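You operate a simulated robot arm through the tools that you are given. There is no shell and no other tool.

Carry out the task below with a simulated two-armed robot. There is one attempt and no reset: what you move stays moved.

JOB
Fetch the blue clamp and set it on the low shelf of the dye bench. Fetch the yellow clamp and set it on the top of the card bench. Take the green clamp and leave it on the top of the card bench. Press the white key of the purple box three times. Close the boards drawer. Take the lid off the pink pot and lay it down on the top of the card bench. Put one of the printed blocks from the top of the card bench on the shelf under the card bench. Put the green shaker on the top of the card bench away on the top of the dye bench. Do these in any order. Set down upright: blue clamp, yellow clamp, green clamp, printed block, green shaker.

Only the result counts: the job must be done as asked and must still hold three seconds after the hand-in. Knocking over, shifting, dropping, spilling or breaking anything else fails it. A push-on lid holds only when it is set on centred and level and pressed home; a screw cap is set on level and turned clockwise until tight.

ROBOT AND FRAMES
Two 7-joint arms with fingered hands on one trunk, on a base that moves. Base frame: it is fixed to the floor where the robot stands at the start and does not move with it; the origin is under the middle of the robot, x ahead of it, y to its left, z up; the surface under the hand at the start is at about z = 0.8. Units: m, degrees, N and s.
The left shoulder is at the start at [0.057, 0.125, 1.101], the right one opposite. With the tool pointing down near the work surface each hand reaches from about 0.46 to 0.86 m from the robot's upright axis, wherever it stands, measured 20 degrees to its own side. Places, roughly: blue clamp (8x6x8 cm) [0.5, 0.1, 0.8]; boards drawer [0.5, 1.2, 0.7]; green clamp (8x6x8 cm) [0.7, 0.1, 0.8]; green shaker [-1.5, -1.25, 0.75]; low shelf of the dye bench [0.8, -0.3, 0.3]; pink pot [-1.25, -1, 0.75]; printed block [-1.25, -1, 0.75]; shelf under the card bench [-1.2, -1.3, 0.2]; top of the card bench [-1.2, -1.3, 0.8]; top of the dye bench [0.8, -0.3, 0.8]; white key of the purple box [0.7, 0.6, 1]; yellow clamp (8x6x8 cm) [0.6, 0.1, 0.8]. Payload 4 kg a hand.
The tool frame of a hand sits at the grasp point between the pads (the TCP): z along the fingers, y along the line on which they close. The tips reach 0.029 m beyond it. The gripper opens to 0.1 m; its body begins 0.034 m behind the TCP. The gripper is a hand of 5 fingers: y runs from the thumb to the fingers, the wrist lies at [-0.015, -0.105, -0.177] in the tool frame, and closing takes about 1.5 s.
Orientation is told as [roll, pitch, yaw] about the base's x, y, z axes, in that order, counted from this pose: with the fingers straight down and the wrist toward the robot, the tool's x, y and z point along [0, 1, 0], [1, 0, 0] and [0, 0, -1] of the base frame.

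CONTROLS
- The arms move only by the tool send_rows. It takes "left_steps", "right_steps" or both (then of equal length, played together; a hand with none holds still); each is a list of rows, each a list of 6 numbers: the shift along the tool's x, y, z in m, then the turn, a rotation vector about the tool's x, y, z in degrees. In form: [[tx, ty, tz, wx, wy, wz], ...]. A call has 1 to 20 rows; each row shifts and turns the commanded pose from where the row before left it, along the tool's axes as they then stand. "left_gripper" and "right_gripper" are, for a hand that has rows, the closure, from 0 (fully open) to 1 (shut), set as the call begins (left out, the last holds). Each row takes 0.2 s and may step no farther than 0.05 m and 8.6 degrees from the row before; otherwise, or with a gripper value out of range, the whole call is refused. A pose out of reach is approached as far as the arm can. The call stops where the force on the tool passes 40 N (or 10 N more than at its start, if that is more) or the arm is blocked; 0.2 s more then pass. The fingers move at their own pace (about 0.045 m/s each) and stop on an object; they squeeze with about 33 N. The grip force told is the motor's: it shows also when the fingers shut on nothing. Time passes only in rows, and 0.2 s behind the last, so rows that do not move let the fingers close. It gives the time, the measured TCP pose, the force on the tool (base axes), the opening and the grip force at its end, in the units of the frame above (readings bear some noise), with the torque about the TCP (base axes, N m) and any sound that the robot's microphone picked up.
- Cameras (640 x 400 px; columns grow to the right, rows downward): "scene" is now at [0.1353, 0.0528, 1.2852]; the picture's right is [0.50, -0.86, 0.00], its down [-0.12, -0.07, -0.99] and it looks along [0.85, 0.50, -0.14] (base axes); focal length 214 px, centre (320, 200). "left" rides on the left gripper at [-0.066, -0.086, -0.121] in its tool frame; the picture's right is [-0.76, -0.31, 0.58], its down [0.59, -0.70, 0.40] and it looks along [0.28, 0.64, 0.71] (tool axes); focal length 247 px, centre (320, 200). "right" rides on the right gripper at [0.066, -0.086, -0.121] in its tool frame; the picture's right is [-0.76, 0.31, -0.58], its down [-0.59, -0.70, 0.40] and it looks along [-0.28, 0.64, 0.71] (tool axes); focal length 247 px, centre (320, 200). There is no depth. A picture from a camera that has moved, and an enlarged one, comes with that camera's place and axes in the base frame and with its lens. The place of the scene camera against the robot may be out by one fixed shift of up to 0.025 m in any direction.
- grab_frame(camera): a new picture of that camera. No time passes.
- move_column(by): moves the trunk up (or, below 0, down) by that many m; the arms and the scene camera ride with it, the base frame stays. It gives what a move gives, with no picture.
- base_move(legs): drives the robot by 1 to 6 legs, each [ahead, turn to the left] in m and degrees, along the robot's own axes; the way and the turn of a leg run together, so that a leg with both is an arc; at most 1.5 m and 180 degrees a leg. The arms and the cameras ride along, it lands a little off, and it stops where it bumps. It gives what a move gives.
- move_fingers(index, middle, ring, little, thumb_bend, thumb_turn, hand): sets how far each is bent, from 0 (flat) to 1 (curled in); at 0.3 the hand is open as for a grip, at 0.7 the pads meet at the TCP. One left out holds its place. A second passes; each finger stops where it meets its share of the squeeze, and holds until it gets a number again. A gripper value or a shape takes the hand back. It gives what a move gives, with no picture; readings hold the bend of each and the force on index, middle, ring, little, thumb and palm. thumb_turn goes from beside the hand (0) to across from the fingers (1), as for a grip.
- hand_shape(shape, hand): the hand has 5 fingers and takes this shape, open, in about a second: jaw (thumb against the fingers, like two jaws); tri (thumb and two fingers); tip (a fingertip pinch); poke (one finger out to press); point (the index stretched); flat (the hand flat); cup (the hand cupped); fist (a fist). The gripper value then closes the fingers along that shape, each until it touches; the sizes above hold for jaw. It gives what a move gives, with no picture.
- pan_tilt(pan, tilt): turns the head with the scene camera to pan (to the left, within 80 degrees either way) and tilt (down, from -29 to 69), counted from straight ahead of the robot (the tilt from the chest, where the trunk bows). It gives what a move gives.
- close_up(camera, box): a new picture of the part [left, top, right, bottom] of that camera's present view, enlarged. No time passes.
- close_job(): hands the job in; it is judged then, once.

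Places have to be worked out from the pictures, the camera data and where the tool is seen. Open the grippers and draw the arms clear of the work before you hand the job in, unless the task says otherwise.

The tools are called after "Call:" as a command line: name --argument value ..., lists and objects as JSON in quotes. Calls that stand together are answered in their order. send_rows: Moves the arms, as the interface text tells. Its arguments: {"type":"object","properties":{"left_steps":{"type":"array"},"left_gripper":{"type":"number"},"right_steps":{"type":"array"},"right_gripper":{"type":"number"}},"required":[]} The other tools are called the same way: move_column (by) moves the trunk up or down; hand_shape (shape, hand) gives the hand a shape; move_fingers (index, middle, ring, little, thumb_bend, thumb_turn, hand) moves the fingers one by one; base_move (legs) drives the base; pan_tilt (pan, tilt) turns the head that bears the scene camera; grab_frame (camera) takes a picture; close_up (camera, box) takes an enlarged picture of a part of a camera's view; close_job () hands the job in.

At the start:

```text
t: 0.0
left_tcp_pos: [0.3271, 0.4006, 1.3046]
left_tool_rot: [0.0, 0.0, -0.1]
left_contact_force: [-0.8, -0.3, -0.2]
left_torque: [-0.02, -0.02, -0.01]
left_finger_gap: 0.0999
left_grip_force: 0.0
left_shape: jaw
left_bend: [0.3, 0.3, 0.3, 0.3, 0.3, 0.98]
left_finger forces: [0.0, 0.0, 0.1, 0.0, 0.0, 0.1]
right_tcp_pos: [0.4483, 0.0471, 1.3275]
right_tool_rot: [0.1, 0.1, 0.0]
right_contact_force: [0.6, 0.9, -0.1]
right_torque: [0.01, -0.04, 0.04]
right_finger_gap: 0.0998
right_grip_force: 0.0
right_shape: jaw
right_bend: [0.3, 0.3, 0.3, 0.3, 0.3, 0.98]
right_finger forces: [0.0, 0.0, 0.0, 0.0, 0.0, 0.0]
trunk travel left (down, up): [-0.3, 0.447]
robot x, y, heading: [-0.0004, 0.0004, -0.1]
head pan, tilt (commanded): [30.3, 8.2]
```

scene: 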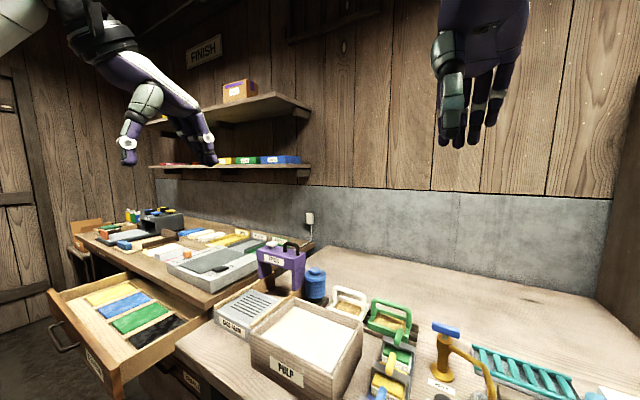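
right: 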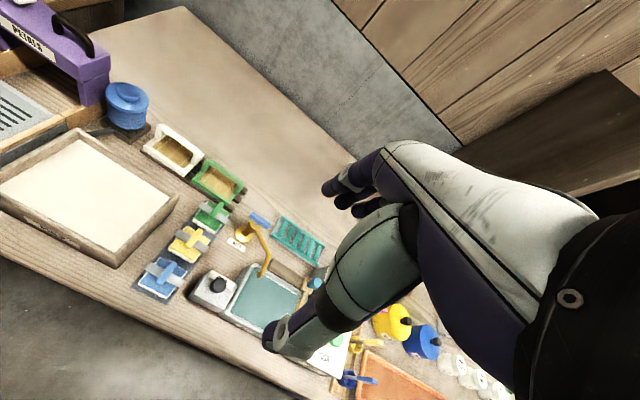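
left: 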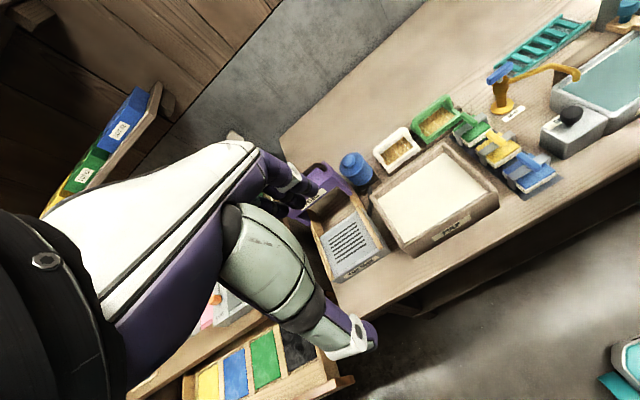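

The first pictures show the three clamps in a row by the pulp tray, the purple box to the left and the open boards drawer. I'll look around with the head before moving anything.

Call:
pan_tilt --pan 0 --tilt 35

Call:
grab_frame --camera "scene"

Call:
pan_tilt --pan 60 --tilt 25

Call:
grab_frame --camera "scene"

Call:
pan_tilt --pan -50 --tilt 25

Call:
grab_frame --camera "scene"

```text
t: 0.9
left_tcp_pos: [0.3261, 0.4026, 1.3033]
left_tool_rot: [0.0, 0.0, -0.1]
left_contact_force: [0.4, 0.4, 0.0]
left_torque: [-0.01, 0.03, -0.02]
left_finger_gap: 0.0997
left_grip_force: 0.0
left_shape: jaw
left_bend: [0.3, 0.3, 0.3, 0.3, 0.3, 0.98]
left_finger forces: [0.1, 0.0, 0.1, 0.0, 0.0, 0.0]
right_tcp_pos: [0.4495, 0.0459, 1.3283]
right_tool_rot: [0.0, 0.1, 0.0]
right_contact_force: [0.2, -0.2, -1.2]
right_torque: [-0.01, -0.02, 0.0]
right_finger_gap: 0.0998
right_grip_force: 0.1
right_shape: jaw
right_bend: [0.3, 0.3, 0.3, 0.3, 0.3, 0.98]
right_finger forces: [0.1, 0.0, 0.0, 0.0, 0.0, 0.1]
trunk travel left (down, up): [-0.3, 0.447]
robot x, y, heading: [-0.0009, -0.0021, 0.4]
head pan, tilt (commanded): [0.0, 35.0]
```

```text
taken
camera scene: at [0.1433, 0.0062, 1.2423], right [0.0, -1.0, 0.0], down [-0.57, 0.0, -0.82], along [0.82, 0.0, -0.57], focal length 214 px, centre (320, 200)
```

scene: 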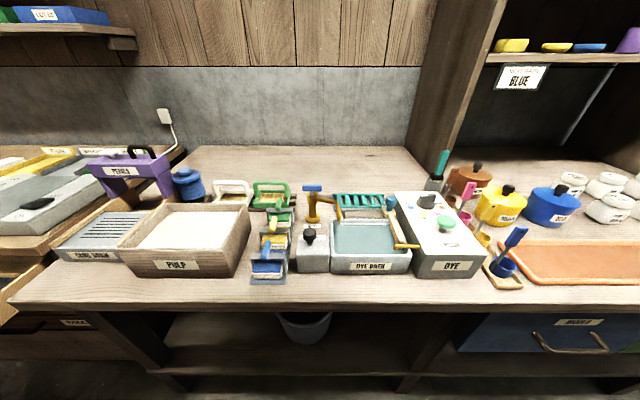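

```text
t: 2.2
left_tcp_pos: [0.3268, 0.4014, 1.3034]
left_tool_rot: [0.0, 0.0, -0.2]
left_contact_force: [0.2, 0.1, -0.3]
left_torque: [-0.02, -0.02, -0.01]
left_finger_gap: 0.0996
left_grip_force: 0.0
left_shape: jaw
left_bend: [0.3, 0.3, 0.3, 0.3, 0.3, 0.98]
left_finger forces: [0.0, 0.0, 0.1, 0.0, 0.0, 0.1]
right_tcp_pos: [0.4484, 0.0466, 1.328]
right_tool_rot: [0.0, 0.1, -0.1]
right_contact_force: [-0.2, -0.3, -0.4]
right_torque: [0.01, 0.0, -0.07]
right_finger_gap: 0.0996
right_grip_force: 0.0
right_shape: jaw
right_bend: [0.3, 0.3, 0.3, 0.3, 0.3, 0.98]
right_finger forces: [0.0, 0.0, 0.0, 0.0, 0.0, 0.0]
trunk travel left (down, up): [-0.3, 0.447]
robot x, y, heading: [-0.0008, 0.0008, 0.3]
head pan, tilt (commanded): [60.0, 25.0]
```

```text
taken
camera scene: at [0.1014, 0.0859, 1.258], right [0.87, -0.5, 0.0], down [-0.21, -0.37, -0.91], along [0.45, 0.78, -0.42], focal length 214 px, centre (320, 200)
```

scene: 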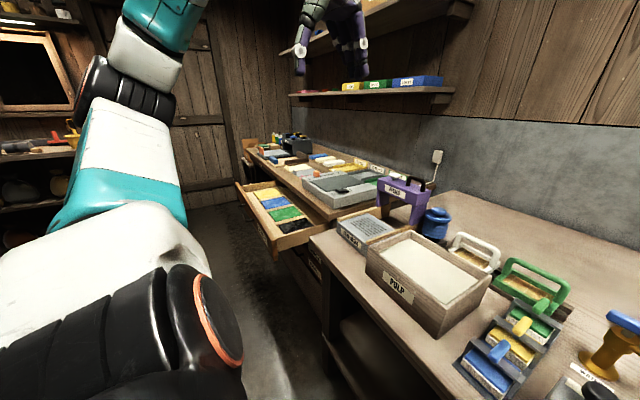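

```text
t: 4.1
left_tcp_pos: [0.3269, 0.4017, 1.3029]
left_tool_rot: [-0.1, 0.1, -0.1]
left_contact_force: [0.5, 0.3, 0.9]
left_torque: [0.02, 0.02, -0.04]
left_finger_gap: 0.0998
left_grip_force: 0.1
left_shape: jaw
left_bend: [0.3, 0.3, 0.3, 0.3, 0.3, 0.98]
left_finger forces: [0.0, 0.1, 0.0, 0.0, 0.0, 0.1]
right_tcp_pos: [0.4492, 0.0471, 1.3277]
right_tool_rot: [0.0, 0.1, 0.0]
right_contact_force: [-0.1, -0.1, -0.8]
right_torque: [0.0, 0.0, 0.0]
right_finger_gap: 0.1
right_grip_force: 0.0
right_shape: jaw
right_bend: [0.3, 0.3, 0.3, 0.3, 0.3, 0.98]
right_finger forces: [0.0, 0.0, 0.0, 0.0, 0.1, 0.1]
trunk travel left (down, up): [-0.3, 0.447]
robot x, y, heading: [0.0005, -0.0004, 0.1]
head pan, tilt (commanded): [-50.0, 25.0]
```

```text
taken
camera scene: at [0.1145, -0.0644, 1.258], right [-0.77, -0.64, 0.0], down [-0.27, 0.32, -0.91], along [0.58, -0.69, -0.42], focal length 214 px, centre (320, 200)
```

scene: 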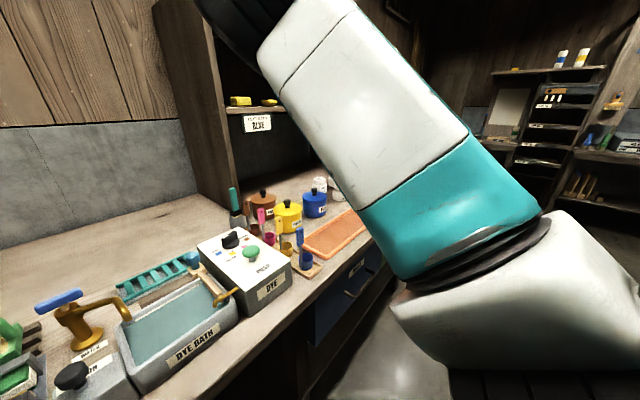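

The bench front edge seems to be near x≈0.39, with the clamps between x≈0.45 and 0.65. I'll take enlarged pictures of the clamps and the purple box next.

Call:
pan_tilt --pan 15 --tilt 40

Call:
close_up --camera "scene" --box '[280, 120, 480, 320]'

Call:
pan_tilt --pan 40 --tilt 25

Call:
close_up --camera "scene" --box '[180, 100, 420, 300]'

```text
t: 5.5
left_tcp_pos: [0.3267, 0.4018, 1.3042]
left_tool_rot: [0.0, 0.0, -0.1]
left_contact_force: [-0.8, 0.7, 0.1]
left_torque: [0.02, 0.0, -0.01]
left_finger_gap: 0.0998
left_grip_force: 0.1
left_shape: jaw
left_bend: [0.3, 0.3, 0.3, 0.3, 0.3, 0.98]
left_finger forces: [0.1, 0.1, 0.0, 0.0, 0.1, 0.0]
right_tcp_pos: [0.4491, 0.0475, 1.3282]
right_tool_rot: [0.1, 0.1, 0.0]
right_contact_force: [0.6, -0.1, -0.8]
right_torque: [0.02, 0.01, 0.02]
right_finger_gap: 0.0998
right_grip_force: 0.1
right_shape: jaw
right_bend: [0.3, 0.3, 0.3, 0.3, 0.3, 0.98]
right_finger forces: [0.0, 0.0, 0.1, 0.1, 0.1, 0.0]
trunk travel left (down, up): [-0.3, 0.447]
robot x, y, heading: [0.006, -0.0039, 0.0]
head pan, tilt (commanded): [15.0, 40.0]
```

```text
2.00 times, centred on (380, 220) of scene
camera zoom: at [0.1374, 0.0281, 1.2347], right [0.26, -0.97, 0.0], down [-0.62, -0.17, -0.77], along [0.74, 0.2, -0.64], focal length 429 px, centre (200, 160)
```

zoom: 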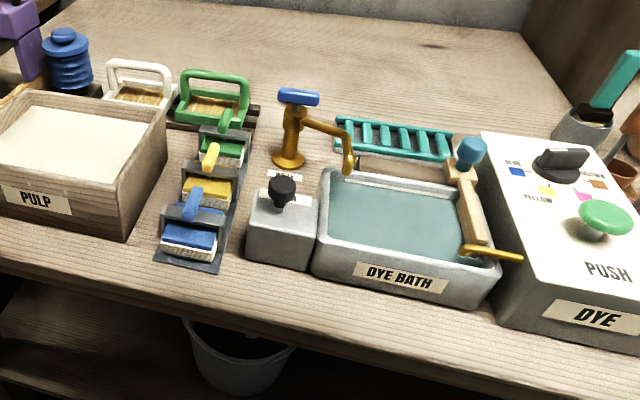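

```text
t: 6.4
left_tcp_pos: [0.3268, 0.402, 1.3027]
left_tool_rot: [0.0, 0.0, -0.1]
left_contact_force: [-0.2, -0.1, 0.0]
left_torque: [-0.02, 0.02, -0.02]
left_finger_gap: 0.0999
left_grip_force: 0.0
left_shape: jaw
left_bend: [0.3, 0.3, 0.3, 0.3, 0.3, 0.98]
left_finger forces: [0.1, 0.0, 0.0, 0.0, 0.0, 0.1]
right_tcp_pos: [0.4489, 0.0469, 1.3274]
right_tool_rot: [0.0, 0.1, 0.1]
right_contact_force: [-0.5, 0.0, -0.4]
right_torque: [0.02, -0.01, 0.03]
right_finger_gap: 0.0998
right_grip_force: 0.0
right_shape: jaw
right_bend: [0.3, 0.3, 0.3, 0.3, 0.3, 0.98]
right_finger forces: [0.0, 0.0, 0.0, 0.0, 0.1, 0.0]
trunk travel left (down, up): [-0.3, 0.447]
robot x, y, heading: [0.0009, 0.0036, -0.2]
head pan, tilt (commanded): [40.0, 25.0]
```

```text
2.00 times, centred on (300, 200) of scene
camera zoom: at [0.1259, 0.0653, 1.2579], right [0.64, -0.77, 0.0], down [-0.32, -0.27, -0.91], along [0.69, 0.58, -0.42], focal length 429 px, centre (360, 200)
```

zoom: 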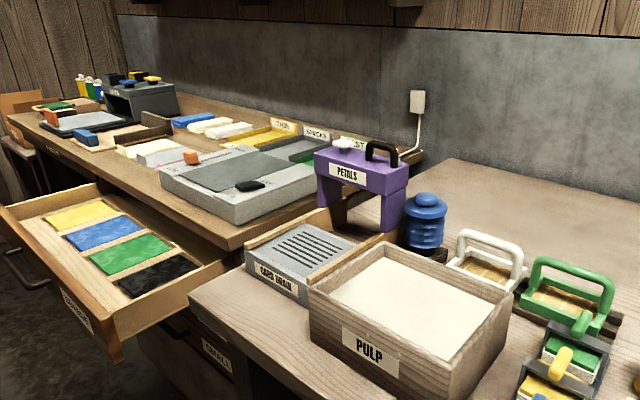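

The purple PETALS box has its white key on top near [0.73, 0.62, 1.0], and both hand cameras put the blue clamp at about [0.477, 0.122, 0.85]. I'll move the right hand aside and bring the left hand lower over the clamps for a better look.

Call:
send_rows --left_steps '[[-0.03, 0.0, 0.03, 0, 0, 0], [-0.03, 0.0, 0.03, 0, 0, 0], [-0.03, 0.0, 0.03, 0, 0, 0], [-0.03, 0.0, 0.03, 0, 0, 0], [-0.03, 0.0, 0.03, 0, 0, 0]]' --right_steps '[[-0.05, 0, 0, 0, 0, 0], [-0.05, 0, 0, 0, 0, 0], [-0.05, 0, 0, 0, 0, 0], [-0.05, 0, 0, 0, 0, 0], [-0.05, 0, 0, 0, 0, 0]]'

Call:
grab_frame --camera "left"

Call:
grab_frame --camera "scene"

```text
t: 7.6
left_tcp_pos: [0.3261, 0.2501, 1.1531]
left_tool_rot: [0.1, 0.1, 0.1]
left_contact_force: [0.2, -1.1, 0.0]
left_torque: [0.0, -0.01, 0.03]
left_finger_gap: 0.0998
left_grip_force: 0.1
left_shape: jaw
left_bend: [0.3, 0.3, 0.3, 0.3, 0.3, 0.98]
left_finger forces: [0.0, 0.0, 0.1, 0.0, 0.1, 0.0]
right_tcp_pos: [0.4457, -0.2043, 1.3281]
right_tool_rot: [0.1, 0.1, 0.0]
right_contact_force: [-0.1, -0.6, 0.6]
right_torque: [0.06, 0.02, -0.03]
right_finger_gap: 0.0999
right_grip_force: 0.1
right_shape: jaw
right_bend: [0.3, 0.3, 0.3, 0.3, 0.3, 0.98]
right_finger forces: [0.1, 0.0, 0.0, 0.0, 0.0, 0.0]
trunk travel left (down, up): [-0.3, 0.447]
robot x, y, heading: [-0.0002, -0.0021, 0.1]
head pan, tilt (commanded): [40.0, 25.0]
```

```text
taken
camera left: at [0.2397, 0.1829, 1.2745], right [-0.31, -0.76, -0.58], down [-0.7, 0.59, -0.4], along [0.64, 0.28, -0.71], focal length 247 px, centre (320, 200)
```

left: 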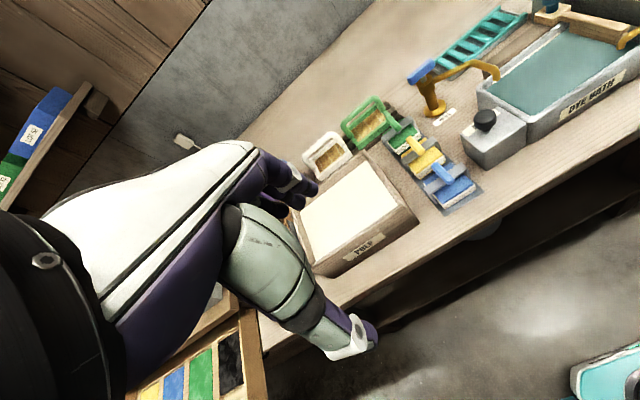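

```text
taken
camera scene: at [0.1255, 0.0632, 1.2581], right [0.64, -0.77, 0.0], down [-0.32, -0.27, -0.91], along [0.69, 0.58, -0.42], focal length 214 px, centre (320, 200)
```

scene: 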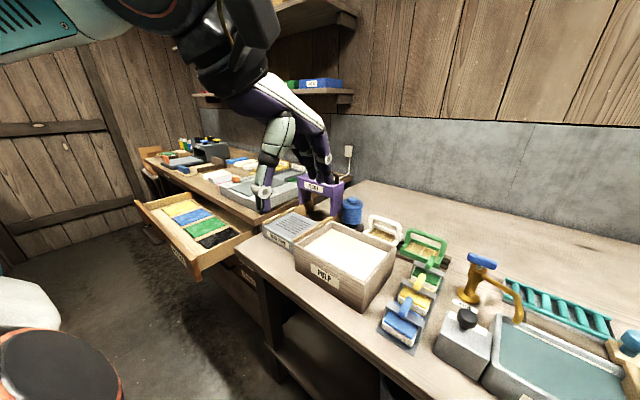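

Now an enlarged left-hand view of the clamps, to see their shape and spacing.

Call:
close_up --camera "left" --box '[330, 80, 490, 220]'

Call:
close_up --camera "scene" --box '[360, 220, 480, 360]'

Call:
grab_frame --camera "right"

```text
2.86 times, centred on (410, 150) of left
camera zoom: at [0.2397, 0.1829, 1.2745], right [-0.31, -0.76, -0.58], down [-0.7, 0.59, -0.4], along [0.64, 0.28, -0.71], focal length 706 px, centre (63, 343)
```

zoom: 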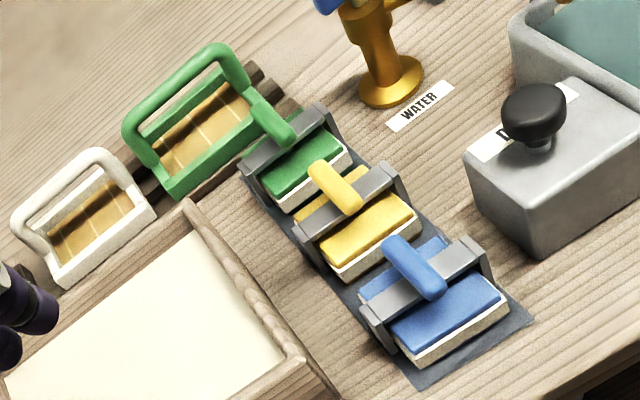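

```text
2.86 times, centred on (420, 290) of scene
camera zoom: at [0.1255, 0.0632, 1.2581], right [0.64, -0.77, 0.0], down [-0.32, -0.27, -0.91], along [0.69, 0.58, -0.42], focal length 613 px, centre (34, -57)
```

zoom: 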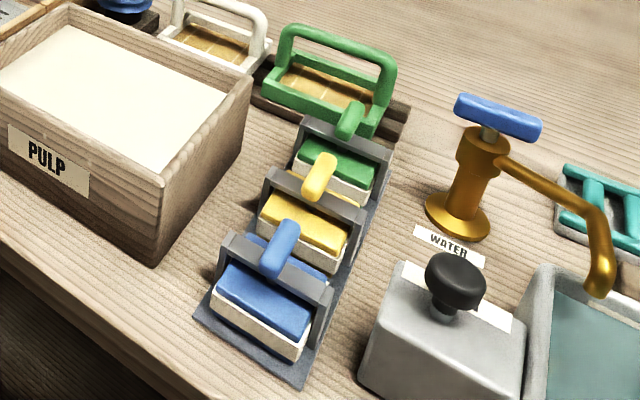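

```text
taken
camera right: at [0.3611, -0.1397, 1.449], right [0.31, -0.76, 0.58], down [-0.7, -0.59, -0.4], along [0.64, -0.28, -0.71], focal length 247 px, centre (320, 200)
```

right: 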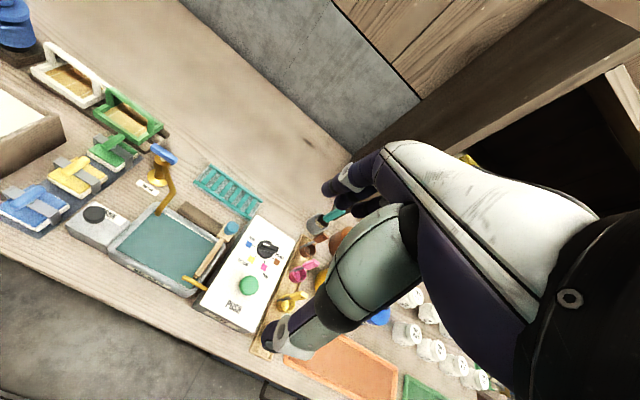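

The clamps have a grey bracket with a bar handle on top, and they sit on a common mat. I'll lift the hand and lower the trunk to see the clamps and the low shelf from the side.

Call:
send_rows --left_steps '[[0.02, 0.0, -0.05, 0, 0, 0], [0.02, 0.0, -0.05, 0, 0, 0], [0.02, 0.0, -0.05, 0, 0, 0], [0.02, 0.0, -0.04, 0, 0, 0], [0.02, 0.0, 0, 0, 0, 0]]'

Call:
move_column --by -0.3

Call:
pan_tilt --pan 0 --tilt 30

Call:
grab_frame --camera "scene"

Call:
close_up --camera "scene" --box '[180, 80, 340, 180]'

Call:
grab_frame --camera "left"

```text
refused: row 1 steps farther than a row can; nothing moved
```

```text
t: 10.5
left_tcp_pos: [0.3665, 0.2522, 0.8341]
left_tool_rot: [-0.2, 5.8, 0.2]
left_contact_force: [-3.3, -0.9, 16.5]
left_torque: [0.19, -0.81, 0.04]
left_finger_gap: 0.0975
left_grip_force: 0.0
left_shape: jaw
left_bend: [0.3, 0.3, 0.3, 0.3, 0.3, 0.98]
left_finger forces: [0.1, 16.5, 0.0, 0.1, 0.0, 0.0]
right_tcp_pos: [0.4534, -0.2042, 1.0244]
right_tool_rot: [0.1, 0.6, 0.3]
right_contact_force: [-0.2, 0.3, 0.0]
right_torque: [-0.01, 0.03, 0.02]
right_finger_gap: 0.0998
right_grip_force: 0.0
right_shape: jaw
right_bend: [0.3, 0.3, 0.3, 0.3, 0.3, 0.98]
right_finger forces: [0.0, 0.0, 0.0, 0.0, 0.1, 0.0]
trunk travel left (down, up): [-0.001, 0.746]
robot x, y, heading: [-0.0023, -0.0001, 0.1]
head pan, tilt (commanded): [40.0, 25.0]
stopped: the force on the tool passed its limit at 42 N (the readings are from after the stop); the commanded pose is now the measured one
```

```text
t: 11.6
left_tcp_pos: [0.3662, 0.2513, 0.8337]
left_tool_rot: [-0.2, 6.1, 0.0]
left_contact_force: [-4.7, 0.7, 30.9]
left_torque: [0.3, -1.54, 0.06]
left_finger_gap: 0.0969
left_grip_force: 0.0
left_shape: jaw
left_bend: [0.3, 0.3, 0.3, 0.3, 0.3, 0.98]
left_finger forces: [0.0, 30.9, 0.0, 0.0, 0.1, 0.0]
right_tcp_pos: [0.4525, -0.2047, 1.0256]
right_tool_rot: [0.2, 0.5, 0.0]
right_contact_force: [-0.1, 0.4, 0.3]
right_torque: [0.02, -0.02, 0.0]
right_finger_gap: 0.1
right_grip_force: 0.0
right_shape: jaw
right_bend: [0.3, 0.3, 0.3, 0.3, 0.3, 0.98]
right_finger forces: [0.0, 0.0, 0.1, 0.0, 0.0, 0.0]
trunk travel left (down, up): [-0.001, 0.746]
robot x, y, heading: [-0.0025, 0.0032, 0.1]
head pan, tilt (commanded): [0.0, 30.0]
```

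```text
taken
camera scene: at [0.2672, 0.0053, 0.9355], right [0.0, -1.0, 0.0], down [-0.5, 0.0, -0.87], along [0.87, 0.0, -0.5], focal length 214 px, centre (320, 200)
```

scene: 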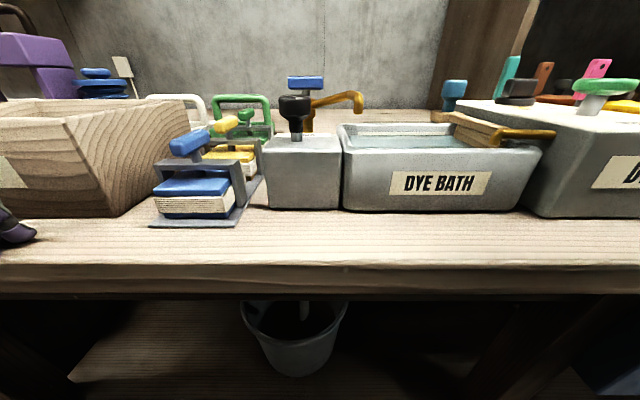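

```text
4.00 times, centred on (260, 130) of scene
camera zoom: at [0.2672, 0.0053, 0.9355], right [0.0, -1.0, 0.0], down [-0.5, 0.0, -0.87], along [0.87, 0.0, -0.5], focal length 858 px, centre (560, 480)
```

zoom: 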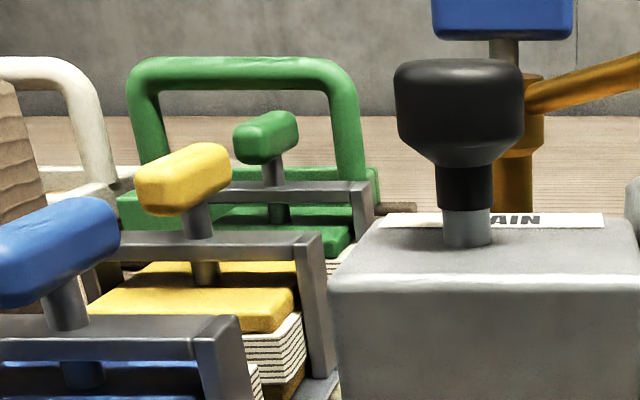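

```text
taken
camera left: at [0.2933, 0.1853, 0.9627], right [-0.36, -0.76, -0.54], down [-0.74, 0.59, -0.32], along [0.56, 0.28, -0.78], focal length 247 px, centre (320, 200)
```

left: 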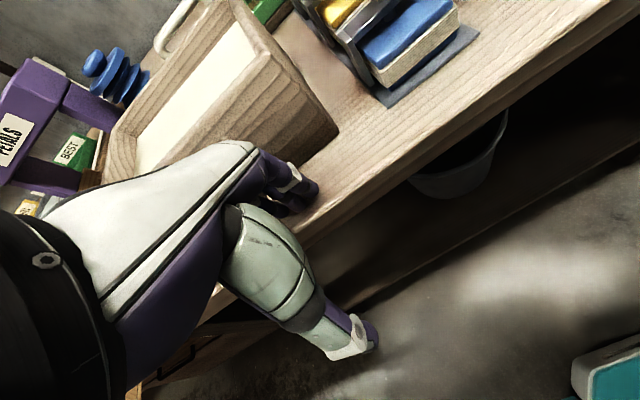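

My lift row was refused as too long, so the trunk lowered the left fingertips onto the bench edge. The view shows nothing displaced. I'll lift the left hand straight up off the wood now.

Call:
send_rows --left_steps '[[0, 0, -0.03, 0, 0, 0], [0, 0, -0.04, 0, 0, 0], [0, 0, -0.04, 0, 0, 0], [0, 0, -0.04, 0, 0, 0]]'

```text
t: 12.6
left_tcp_pos: [0.3854, 0.2524, 0.98]
left_tool_rot: [-0.2, 6.3, 0.0]
left_contact_force: [0.4, 0.5, -0.7]
left_torque: [0.05, -0.01, 0.0]
left_finger_gap: 0.1
left_grip_force: 0.1
left_shape: jaw
left_bend: [0.3, 0.3, 0.3, 0.3, 0.3, 0.98]
left_finger forces: [0.0, 0.0, 0.1, 0.0, 0.1, 0.0]
right_tcp_pos: [0.4536, -0.2032, 1.0243]
right_tool_rot: [0.2, 0.7, 0.0]
right_contact_force: [-1.2, -0.4, -0.5]
right_torque: [0.01, 0.0, 0.02]
right_finger_gap: 0.0997
right_grip_force: 0.0
right_shape: jaw
right_bend: [0.3, 0.3, 0.3, 0.3, 0.3, 0.98]
right_finger forces: [0.1, 0.1, 0.0, 0.0, 0.0, 0.1]
trunk travel left (down, up): [-0.001, 0.746]
robot x, y, heading: [-0.0015, -0.0017, 0.2]
head pan, tilt (commanded): [0.0, 30.0]
```

The left hand is clear at z=0.98. With the trunk low, I'll look more closely at the blue clamp's T-handle and the shelf under the bench.

Call:
close_up --camera "scene" --box '[120, 90, 280, 250]'

Call:
grab_frame --camera "left"

Call:
pan_tilt --pan 20 --tilt 60

Call:
grab_frame --camera "scene"

```text
2.50 times, centred on (200, 170) of scene
camera zoom: at [0.2689, 0.006, 0.9347], right [0.0, -1.0, 0.0], down [-0.5, 0.0, -0.87], along [0.87, 0.0, -0.5], focal length 536 px, centre (620, 275)
```

zoom: 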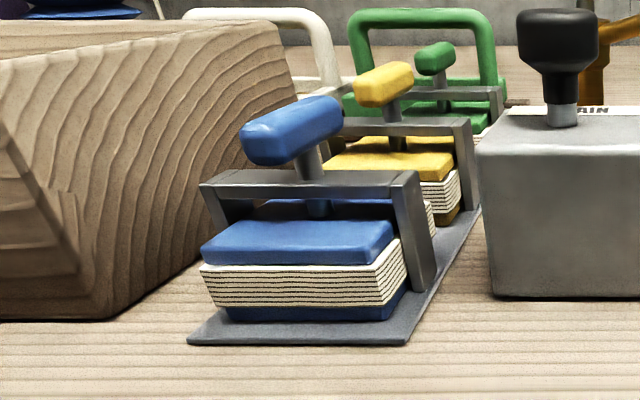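

```text
taken
camera left: at [0.3122, 0.1872, 1.1103], right [-0.37, -0.76, -0.54], down [-0.74, 0.59, -0.32], along [0.56, 0.28, -0.78], focal length 247 px, centre (320, 200)
```

left: 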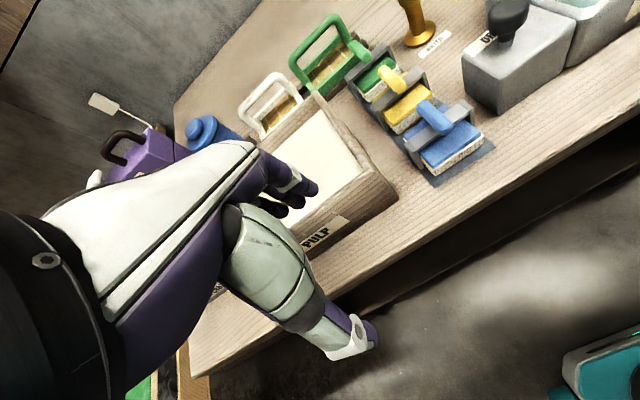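

```text
t: 13.6
left_tcp_pos: [0.3839, 0.2536, 0.9802]
left_tool_rot: [-0.2, 6.3, 0.0]
left_contact_force: [-0.6, 0.4, -0.1]
left_torque: [0.0, 0.01, -0.01]
left_finger_gap: 0.0997
left_grip_force: 0.1
left_shape: jaw
left_bend: [0.3, 0.3, 0.3, 0.3, 0.3, 0.98]
left_finger forces: [0.0, 0.0, 0.0, 0.0, 0.1, 0.0]
right_tcp_pos: [0.4554, -0.2036, 1.0245]
right_tool_rot: [0.1, 0.6, 0.2]
right_contact_force: [-0.3, -0.3, -0.6]
right_torque: [0.0, -0.01, -0.01]
right_finger_gap: 0.0998
right_grip_force: 0.0
right_shape: jaw
right_bend: [0.3, 0.3, 0.3, 0.3, 0.3, 0.98]
right_finger forces: [0.0, 0.0, 0.0, 0.1, 0.1, 0.1]
trunk travel left (down, up): [-0.001, 0.746]
robot x, y, heading: [0.0002, 0.0027, -0.2]
head pan, tilt (commanded): [20.0, 60.0]
```

```text
taken
camera scene: at [0.2411, 0.0288, 0.8927], right [0.34, -0.94, 0.0], down [-0.81, -0.3, -0.5], along [0.47, 0.17, -0.87], focal length 214 px, centre (320, 200)
```

scene: 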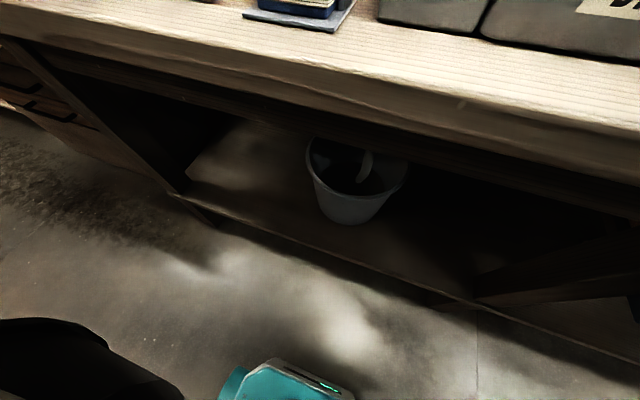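

From two left-hand views the blue T-handle is at about [0.473, 0.118, 0.88], running along x. The shelf front edge is near x≈0.41 at z≈0.3, with a bucket around [0.6, 0.05]. I'll raise the trunk back first.

Call:
move_column --by 0.3

```text
t: 16.6
left_tcp_pos: [0.3845, 0.2533, 1.281]
left_tool_rot: [-0.1, 6.4, 0.1]
left_contact_force: [-0.2, -0.1, 0.4]
left_torque: [0.01, 0.0, -0.02]
left_finger_gap: 0.0998
left_grip_force: 0.1
left_shape: jaw
left_bend: [0.3, 0.3, 0.3, 0.3, 0.3, 0.98]
left_finger forces: [0.0, 0.0, 0.0, 0.1, 0.1, 0.1]
right_tcp_pos: [0.4548, -0.2041, 1.3245]
right_tool_rot: [0.2, 0.6, 0.1]
right_contact_force: [0.1, 0.5, -0.4]
right_torque: [-0.01, 0.03, -0.02]
right_finger_gap: 0.0997
right_grip_force: 0.0
right_shape: jaw
right_bend: [0.3, 0.3, 0.3, 0.3, 0.3, 0.98]
right_finger forces: [0.0, 0.0, 0.0, 0.0, 0.0, 0.1]
trunk travel left (down, up): [-0.301, 0.446]
robot x, y, heading: [0.0012, 0.0022, 0.3]
head pan, tilt (commanded): [20.0, 60.0]
```

Trunk is back at its starting height. Now I'll level the left hand and yaw it by −90° so the fingers will close across the T-bar.

Call:
send_rows --left_steps '[[0, 0, 0, -6.4, 0, 0], [0, 0, 0, 0, 0, 8.18], [0, 0, 0, 0, 0, 8.18], [0, 0, 0, 0, 0, 8.18], [0, 0, 0, 0, 0, 8.18], [0, 0, 0, 0, 0, 8.18], [0, 0, 0, 0, 0, 8.18], [0, 0, 0, 0, 0, 8.18], [0, 0, 0, 0, 0, 8.18], [0, 0, 0, 0, 0, 8.18], [0, 0, 0, 0, 0, 8.18], [0, 0, 0, 0, 0, 8.18]]' --left_gripper 0.4

```text
t: 19.2
left_tcp_pos: [0.3853, 0.2515, 1.281]
left_tool_rot: [0.0, -0.2, -90.1]
left_contact_force: [0.1, -0.6, -0.6]
left_torque: [-0.03, 0.02, -0.02]
left_finger_gap: 0.0602
left_grip_force: 0.0
left_shape: jaw
left_bend: [0.4, 0.39, 0.73, 0.44, 0.3, 1.0]
left_finger forces: [0.0, 0.0, 0.1, 0.0, 0.0, 0.0]
right_tcp_pos: [0.4535, -0.2027, 1.324]
right_tool_rot: [0.2, 0.6, 0.1]
right_contact_force: [0.1, 0.4, -0.2]
right_torque: [0.02, 0.04, 0.0]
right_finger_gap: 0.0999
right_grip_force: 0.1
right_shape: jaw
right_bend: [0.3, 0.3, 0.3, 0.3, 0.3, 0.98]
right_finger forces: [0.0, 0.0, 0.1, 0.0, 0.0, 0.0]
trunk travel left (down, up): [-0.301, 0.446]
robot x, y, heading: [-0.0016, -0.0001, 0.1]
head pan, tilt (commanded): [20.0, 60.0]
```

The hand is now yawed −90° with a 6 cm gap. I'll bring it above the blue clamp at about z=1.05 and check with the cameras.

Call:
send_rows --left_steps '[[0.011, 0.0167, 0.028, 0, 0, 0], [0.011, 0.0167, 0.028, 0, 0, 0], [0.011, 0.0167, 0.028, 0, 0, 0], [0.011, 0.0167, 0.028, 0, 0, 0], [0.011, 0.0167, 0.028, 0, 0, 0], [0.011, 0.0167, 0.028, 0, 0, 0], [0.011, 0.0167, 0.028, 0, 0, 0], [0.011, 0.0167, 0.028, 0, 0, 0]]'

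Call:
grab_frame --camera "left"

Call:
pan_tilt --pan 20 --tilt 35

Call:
grab_frame --camera "scene"

```text
t: 21.0
left_tcp_pos: [0.4726, 0.1175, 1.0567]
left_tool_rot: [0.1, -0.2, -89.9]
left_contact_force: [-0.2, -0.2, -0.3]
left_torque: [0.03, 0.0, -0.03]
left_finger_gap: 0.0603
left_grip_force: 0.0
left_shape: jaw
left_bend: [0.4, 0.39, 0.73, 0.44, 0.3, 1.0]
left_finger forces: [0.0, 0.1, 0.0, 0.0, 0.1, 0.1]
right_tcp_pos: [0.4553, -0.2038, 1.3239]
right_tool_rot: [0.2, 0.7, 0.1]
right_contact_force: [-0.1, 0.3, -0.7]
right_torque: [-0.02, 0.03, 0.0]
right_finger_gap: 0.1001
right_grip_force: 0.0
right_shape: jaw
right_bend: [0.3, 0.3, 0.3, 0.3, 0.3, 0.98]
right_finger forces: [0.0, 0.0, 0.0, 0.0, 0.0, 0.0]
trunk travel left (down, up): [-0.301, 0.446]
robot x, y, heading: [0.0011, 0.0013, -0.0]
head pan, tilt (commanded): [20.0, 60.0]
```

```text
taken
camera left: at [0.4072, 0.2037, 1.1774], right [-0.76, 0.3, -0.58], down [0.59, 0.7, -0.4], along [0.29, -0.64, -0.71], focal length 247 px, centre (320, 200)
```

left: 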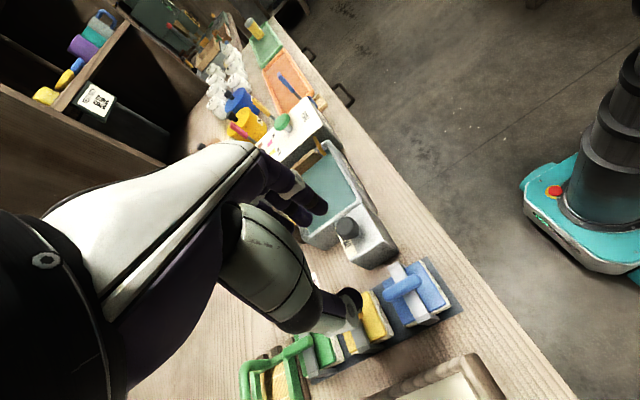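

```text
t: 21.9
left_tcp_pos: [0.4739, 0.1193, 1.0577]
left_tool_rot: [0.2, -0.2, -89.9]
left_contact_force: [-0.3, -0.4, -0.5]
left_torque: [-0.01, -0.01, 0.02]
left_finger_gap: 0.0603
left_grip_force: 0.1
left_shape: jaw
left_bend: [0.4, 0.39, 0.73, 0.44, 0.3, 1.0]
left_finger forces: [0.0, 0.0, 0.0, 0.0, 0.0, 0.0]
right_tcp_pos: [0.4548, -0.202, 1.3241]
right_tool_rot: [0.2, 0.6, 0.1]
right_contact_force: [-0.2, 0.1, -0.5]
right_torque: [0.01, -0.03, -0.03]
right_finger_gap: 0.0998
right_grip_force: 0.2
right_shape: jaw
right_bend: [0.3, 0.3, 0.3, 0.3, 0.3, 0.98]
right_finger forces: [0.0, 0.1, 0.0, 0.0, 0.0, 0.0]
trunk travel left (down, up): [-0.301, 0.446]
robot x, y, heading: [0.0026, 0.0006, -0.1]
head pan, tilt (commanded): [20.0, 35.0]
```

```text
taken
camera scene: at [0.1377, 0.0361, 1.2427], right [0.34, -0.94, 0.0], down [-0.54, -0.2, -0.82], along [0.77, 0.28, -0.57], focal length 214 px, centre (320, 200)
```

scene: 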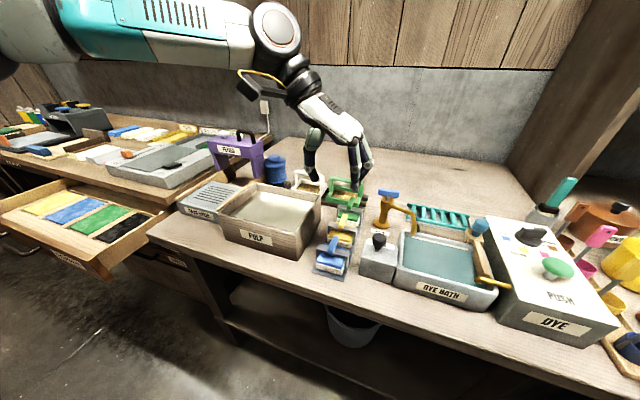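

The new left view puts the blue bar at about [0.476, 0.122, 0.88], right under the TCP. I'll go down to z≈0.915 and look again before straddling it.

Call:
send_rows --left_steps '[[0.001, -0.001, 0.036, 0, 0, 0], [0.001, -0.001, 0.036, 0, 0, 0], [0, -0.001, 0.036, 0, 0, 0], [0, 0, 0.034, 0, 0, 0]]'

Call:
grab_frame --camera "left"

Call:
close_up --camera "scene" --box '[270, 120, 430, 290]'

```text
t: 22.9
left_tcp_pos: [0.4759, 0.1191, 0.9157]
left_tool_rot: [0.3, -0.2, -89.8]
left_contact_force: [1.0, 0.0, 0.1]
left_torque: [0.03, -0.01, 0.01]
left_finger_gap: 0.0601
left_grip_force: 0.1
left_shape: jaw
left_bend: [0.4, 0.39, 0.73, 0.44, 0.3, 1.0]
left_finger forces: [0.0, 0.0, 0.0, 0.0, 0.1, 0.0]
right_tcp_pos: [0.4536, -0.2024, 1.3247]
right_tool_rot: [0.2, 0.6, 0.0]
right_contact_force: [0.3, 0.3, -0.7]
right_torque: [0.0, -0.01, -0.01]
right_finger_gap: 0.0999
right_grip_force: 0.2
right_shape: jaw
right_bend: [0.3, 0.3, 0.3, 0.3, 0.3, 0.98]
right_finger forces: [0.0, 0.1, 0.0, 0.0, 0.0, 0.0]
trunk travel left (down, up): [-0.301, 0.446]
robot x, y, heading: [0.0039, 0.0002, 0.1]
head pan, tilt (commanded): [20.0, 35.0]
```

```text
taken
camera left: at [0.4093, 0.2053, 1.0353], right [-0.76, 0.3, -0.58], down [0.59, 0.7, -0.4], along [0.29, -0.64, -0.71], focal length 247 px, centre (320, 200)
```

left: 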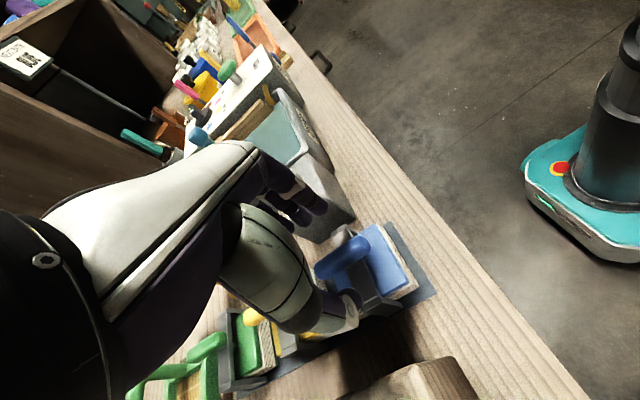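

```text
2.35 times, centred on (350, 205) of scene
camera zoom: at [0.1381, 0.0362, 1.2427], right [0.34, -0.94, 0.0], down [-0.54, -0.2, -0.82], along [0.77, 0.28, -0.57], focal length 505 px, centre (249, 188)
```

zoom: 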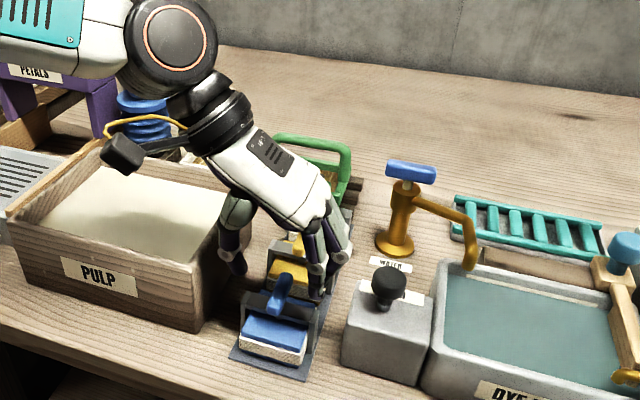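

The bar projects to about [0.474, 0.124, 0.882], so the TCP needs only a few millimetres of correction. I'll lower to z≈0.891 straddling the bar, then close.

Call:
send_rows --left_steps '[[-0.001, -0.002, 0.008, 0, 0, 0], [-0.001, -0.002, 0.008, 0, 0, 0], [0, 0, 0.009, 0, 0, 0]]'

Call:
grab_frame --camera "left"

```text
t: 23.6
left_tcp_pos: [0.4741, 0.1237, 0.891]
left_tool_rot: [0.0, -0.2, -89.9]
left_contact_force: [-0.7, -0.5, 0.5]
left_torque: [0.03, 0.01, 0.0]
left_finger_gap: 0.06
left_grip_force: 0.1
left_shape: jaw
left_bend: [0.4, 0.39, 0.73, 0.44, 0.3, 1.0]
left_finger forces: [0.0, 0.2, 0.0, 0.1, 0.1, 0.0]
right_tcp_pos: [0.4555, -0.2032, 1.3249]
right_tool_rot: [0.2, 0.6, 0.1]
right_contact_force: [0.1, -0.3, -0.9]
right_torque: [-0.01, -0.05, -0.03]
right_finger_gap: 0.0998
right_grip_force: 0.0
right_shape: jaw
right_bend: [0.3, 0.3, 0.3, 0.3, 0.3, 0.98]
right_finger forces: [0.0, 0.1, 0.0, 0.0, 0.0, 0.0]
trunk travel left (down, up): [-0.301, 0.446]
robot x, y, heading: [-0.0019, 0.0005, 0.2]
head pan, tilt (commanded): [20.0, 35.0]
```

```text
taken
camera left: at [0.407, 0.2099, 1.0103], right [-0.76, 0.3, -0.58], down [0.59, 0.7, -0.4], along [0.29, -0.64, -0.71], focal length 247 px, centre (320, 200)
```

left: 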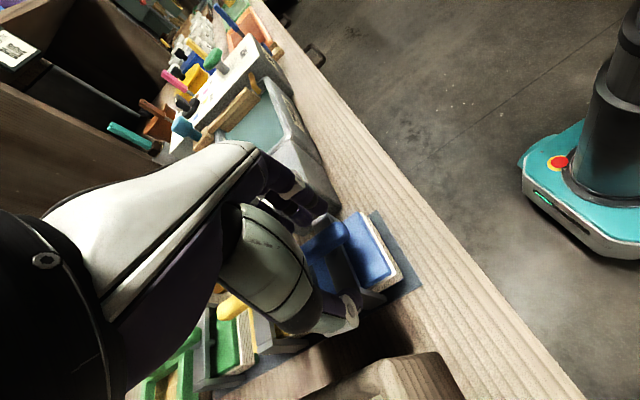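

No contact yet and the bar sits between thumb and fingers. Closing the hand now with still rows.

Call:
send_rows --left_steps '[[0, 0, 0, 0, 0, 0], [0, 0, 0, 0, 0, 0], [0, 0, 0, 0, 0, 0], [0, 0, 0, 0, 0, 0], [0, 0, 0, 0, 0, 0], [0, 0, 0, 0, 0, 0], [0, 0, 0, 0, 0, 0], [0, 0, 0, 0, 0, 0]]' --left_gripper 1.0

Call:
grab_frame --camera "left"

Call:
close_up --camera "scene" --box '[270, 120, 430, 290]'

```text
t: 25.4
left_tcp_pos: [0.4737, 0.1246, 0.8918]
left_tool_rot: [0.1, -0.2, -89.9]
left_contact_force: [0.1, 0.3, 0.4]
left_torque: [0.0, 0.01, -0.08]
left_finger_gap: 0.0081
left_grip_force: 33.1
left_shape: jaw
left_bend: [0.66, 0.66, 0.71, 0.7, 0.72, 1.0]
left_finger forces: [19.0, 7.8, 2.7, 0.0, 29.7, 0.0]
right_tcp_pos: [0.4547, -0.2027, 1.3242]
right_tool_rot: [0.2, 0.5, 0.1]
right_contact_force: [-0.3, -0.1, -0.7]
right_torque: [-0.02, -0.01, 0.01]
right_finger_gap: 0.0996
right_grip_force: 0.1
right_shape: jaw
right_bend: [0.3, 0.3, 0.3, 0.3, 0.3, 0.98]
right_finger forces: [0.0, 0.0, 0.1, 0.0, 0.1, 0.0]
trunk travel left (down, up): [-0.301, 0.446]
robot x, y, heading: [-0.001, -0.0051, -0.0]
head pan, tilt (commanded): [20.0, 35.0]
```

```text
taken
camera left: at [0.4069, 0.2098, 1.0107], right [-0.76, 0.3, -0.58], down [0.59, 0.7, -0.4], along [0.29, -0.64, -0.71], focal length 247 px, centre (320, 200)
```

left: 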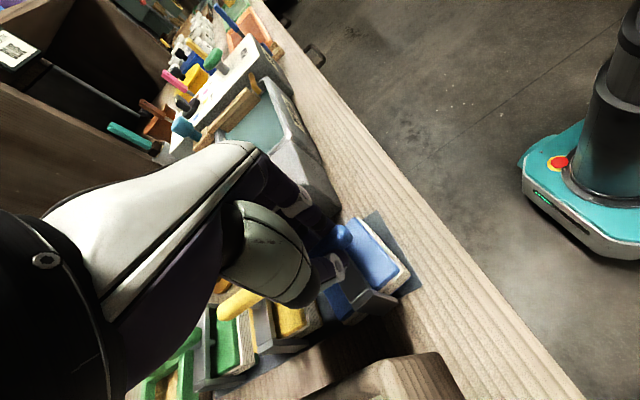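

```text
2.35 times, centred on (350, 205) of scene
camera zoom: at [0.1378, 0.0361, 1.2427], right [0.34, -0.94, 0.0], down [-0.54, -0.2, -0.82], along [0.77, 0.28, -0.57], focal length 505 px, centre (249, 188)
```

zoom: 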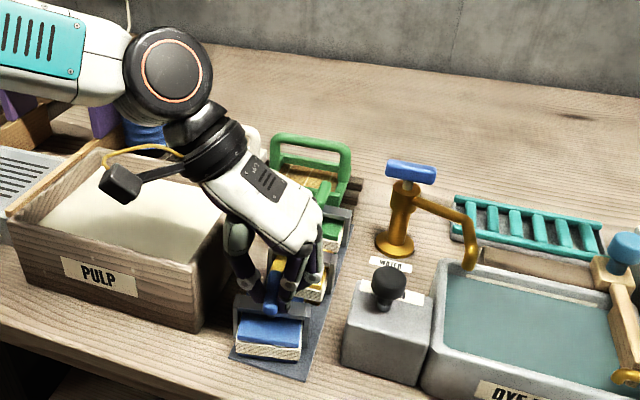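

Grip reads 33 N with index, middle and thumb loaded. I'll lift gently a few centimetres and check that the clamp comes up alone.

Call:
send_rows --left_steps '[[0, 0, -0.01, 0, 0, 0], [0, 0, -0.015, 0, 0, 0], [0, 0, -0.02, 0, 0, 0], [0, 0, -0.02, 0, 0, 0]]'

Call:
close_up --camera "scene" --box '[270, 120, 430, 290]'

Call:
grab_frame --camera "left"

```text
t: 26.4
left_tcp_pos: [0.473, 0.1242, 0.9548]
left_tool_rot: [0.1, -0.2, -89.9]
left_contact_force: [0.1, 0.4, -2.8]
left_torque: [-0.01, -0.02, 0.0]
left_finger_gap: 0.0087
left_grip_force: 32.8
left_shape: jaw
left_bend: [0.66, 0.66, 0.71, 0.7, 0.72, 1.0]
left_finger forces: [19.3, 7.6, 2.6, 0.0, 29.6, 0.0]
right_tcp_pos: [0.454, -0.2037, 1.3245]
right_tool_rot: [0.2, 0.5, 0.1]
right_contact_force: [-0.7, 0.1, -0.2]
right_torque: [0.03, 0.0, -0.03]
right_finger_gap: 0.0998
right_grip_force: 0.0
right_shape: jaw
right_bend: [0.3, 0.3, 0.3, 0.3, 0.3, 0.98]
right_finger forces: [0.0, 0.0, 0.1, 0.0, 0.0, 0.0]
trunk travel left (down, up): [-0.301, 0.446]
robot x, y, heading: [0.0014, -0.0033, 0.0]
head pan, tilt (commanded): [20.0, 35.0]
```

```text
2.35 times, centred on (350, 205) of scene
camera zoom: at [0.1377, 0.036, 1.2428], right [0.34, -0.94, 0.0], down [-0.54, -0.2, -0.82], along [0.77, 0.28, -0.57], focal length 505 px, centre (249, 188)
```

zoom: 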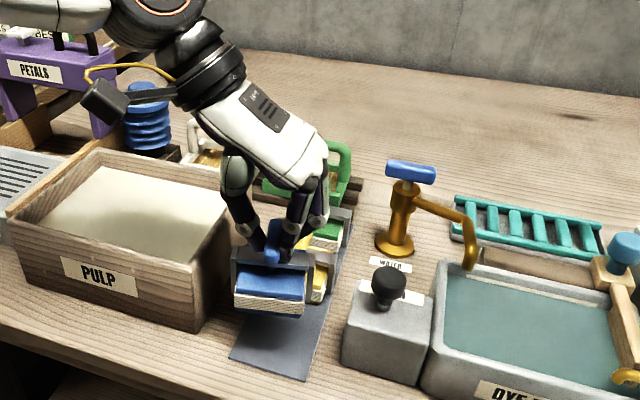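

```text
taken
camera left: at [0.4068, 0.2103, 1.0758], right [-0.76, 0.3, -0.58], down [0.59, 0.7, -0.4], along [0.29, -0.64, -0.71], focal length 247 px, centre (320, 200)
```

left: 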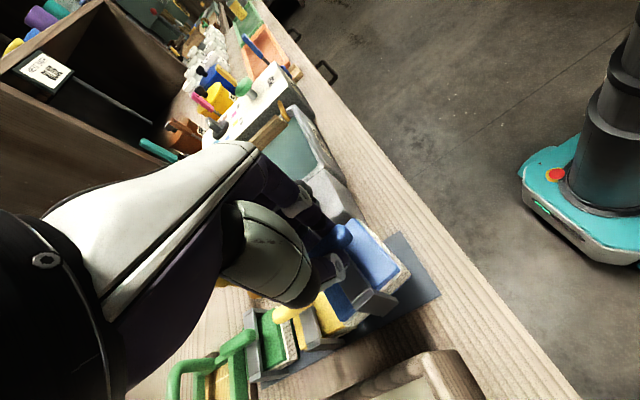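

The clamp is up cleanly and the mat and its neighbours stayed put. I'll lift it to z≈1.12 and then turn the hand back to yaw 0 high above the bench.

Call:
send_rows --left_steps '[[0, 0, -0.04, 0, 0, 0], [0, 0, -0.04, 0, 0, 0], [0, 0, -0.04, 0, 0, 0], [0, 0, -0.045, 0, 0, 0], [0, 0, 0, 0, 0, -8.18], [0, 0, 0, 0, 0, -8.18], [0, 0, 0, 0, 0, -8.18], [0, 0, 0, 0, 0, -8.18], [0, 0, 0, 0, 0, -8.18], [0, 0, 0, 0, 0, -8.18], [0, 0, 0, 0, 0, -8.18], [0, 0, 0, 0, 0, -8.18], [0, 0, 0, 0, 0, -8.18], [0, 0, 0, 0, 0, -8.18], [0, 0, 0, 0, 0, -8.18]]'

Call:
grab_frame --camera "scene"

```text
t: 29.6
left_tcp_pos: [0.4747, 0.125, 1.1207]
left_tool_rot: [-0.2, -0.2, 0.2]
left_contact_force: [-0.1, -1.1, -0.8]
left_torque: [-0.01, 0.0, 0.03]
left_finger_gap: 0.009
left_grip_force: 33.0
left_shape: jaw
left_bend: [0.66, 0.66, 0.71, 0.7, 0.73, 1.0]
left_finger forces: [19.7, 7.3, 2.6, 0.0, 29.7, 0.0]
right_tcp_pos: [0.4556, -0.2038, 1.3236]
right_tool_rot: [0.2, 0.6, 0.1]
right_contact_force: [-0.3, 0.0, 0.1]
right_torque: [0.01, -0.06, -0.02]
right_finger_gap: 0.0998
right_grip_force: 0.1
right_shape: jaw
right_bend: [0.3, 0.3, 0.3, 0.3, 0.3, 0.98]
right_finger forces: [0.0, 0.0, 0.0, 0.0, 0.1, 0.0]
trunk travel left (down, up): [-0.301, 0.446]
robot x, y, heading: [-0.0019, -0.001, -0.1]
head pan, tilt (commanded): [20.0, 35.0]
```

```text
taken
camera scene: at [0.1381, 0.036, 1.2427], right [0.34, -0.94, 0.0], down [-0.54, -0.2, -0.82], along [0.77, 0.28, -0.57], focal length 214 px, centre (320, 200)
```

scene: 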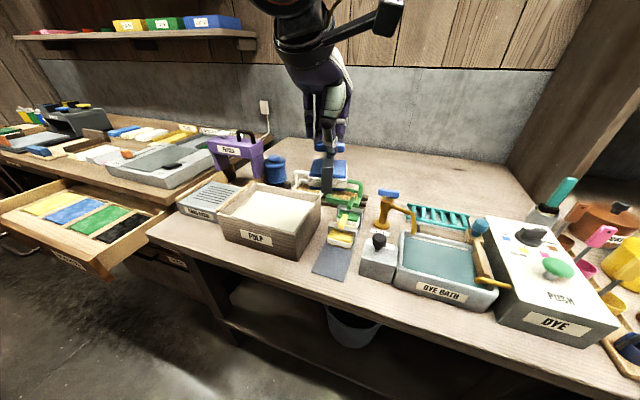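

The clamp is held upright at z≈1.12. I'll back the base off 0.22 m so the arm has room to go down in front of the bench.

Call:
base_move --legs '[[-0.22, 0]]'

```text
t: 31.3
left_tcp_pos: [0.251, 0.1249, 1.1199]
left_tool_rot: [-0.1, -0.2, 0.1]
left_contact_force: [0.4, -0.5, -0.4]
left_torque: [0.01, 0.01, 0.02]
left_finger_gap: 0.0087
left_grip_force: 33.2
left_shape: jaw
left_bend: [0.66, 0.66, 0.71, 0.7, 0.73, 1.0]
left_finger forces: [19.7, 7.4, 2.7, 0.0, 29.8, 0.0]
right_tcp_pos: [0.232, -0.2037, 1.324]
right_tool_rot: [0.1, 0.4, -0.1]
right_contact_force: [0.2, -0.6, -0.7]
right_torque: [-0.03, 0.0, -0.01]
right_finger_gap: 0.0999
right_grip_force: 0.0
right_shape: jaw
right_bend: [0.3, 0.3, 0.3, 0.3, 0.3, 0.98]
right_finger forces: [0.0, 0.0, 0.0, 0.0, 0.1, 0.0]
trunk travel left (down, up): [-0.301, 0.446]
robot x, y, heading: [-0.2271, 0.0012, 0.0]
head pan, tilt (commanded): [20.0, 35.0]
```

The clamp is now at x≈0.25, clear in front of the bench edge. I'll move the left hand out to y≈0.38, then lower the trunk in the next call.

Call:
send_rows --left_steps '[[0.0425, 0, 0, 0, 0, 0], [0.0425, 0, 0, 0, 0, 0], [0.0425, 0, 0, 0, 0, 0], [0.0425, 0, 0, 0, 0, 0], [0.0425, 0, 0, 0, 0, 0], [0.0425, 0, 0, 0, 0, 0]]'

```text
t: 32.7
left_tcp_pos: [0.2497, 0.3793, 1.1201]
left_tool_rot: [-0.3, 0.0, -0.1]
left_contact_force: [0.7, 1.6, -1.8]
left_torque: [-0.01, 0.01, 0.01]
left_finger_gap: 0.0083
left_grip_force: 32.7
left_shape: jaw
left_bend: [0.66, 0.66, 0.71, 0.7, 0.73, 1.0]
left_finger forces: [19.7, 7.3, 2.7, 0.0, 29.8, 0.0]
right_tcp_pos: [0.2337, -0.2031, 1.3237]
right_tool_rot: [0.1, 0.6, 0.0]
right_contact_force: [-0.2, 0.2, -0.2]
right_torque: [0.0, 0.04, -0.03]
right_finger_gap: 0.1001
right_grip_force: 0.2
right_shape: jaw
right_bend: [0.3, 0.3, 0.3, 0.3, 0.3, 0.98]
right_finger forces: [0.0, 0.1, 0.0, 0.0, 0.0, 0.0]
trunk travel left (down, up): [-0.301, 0.446]
robot x, y, heading: [-0.2271, -0.0014, -0.4]
head pan, tilt (commanded): [20.0, 35.0]
```

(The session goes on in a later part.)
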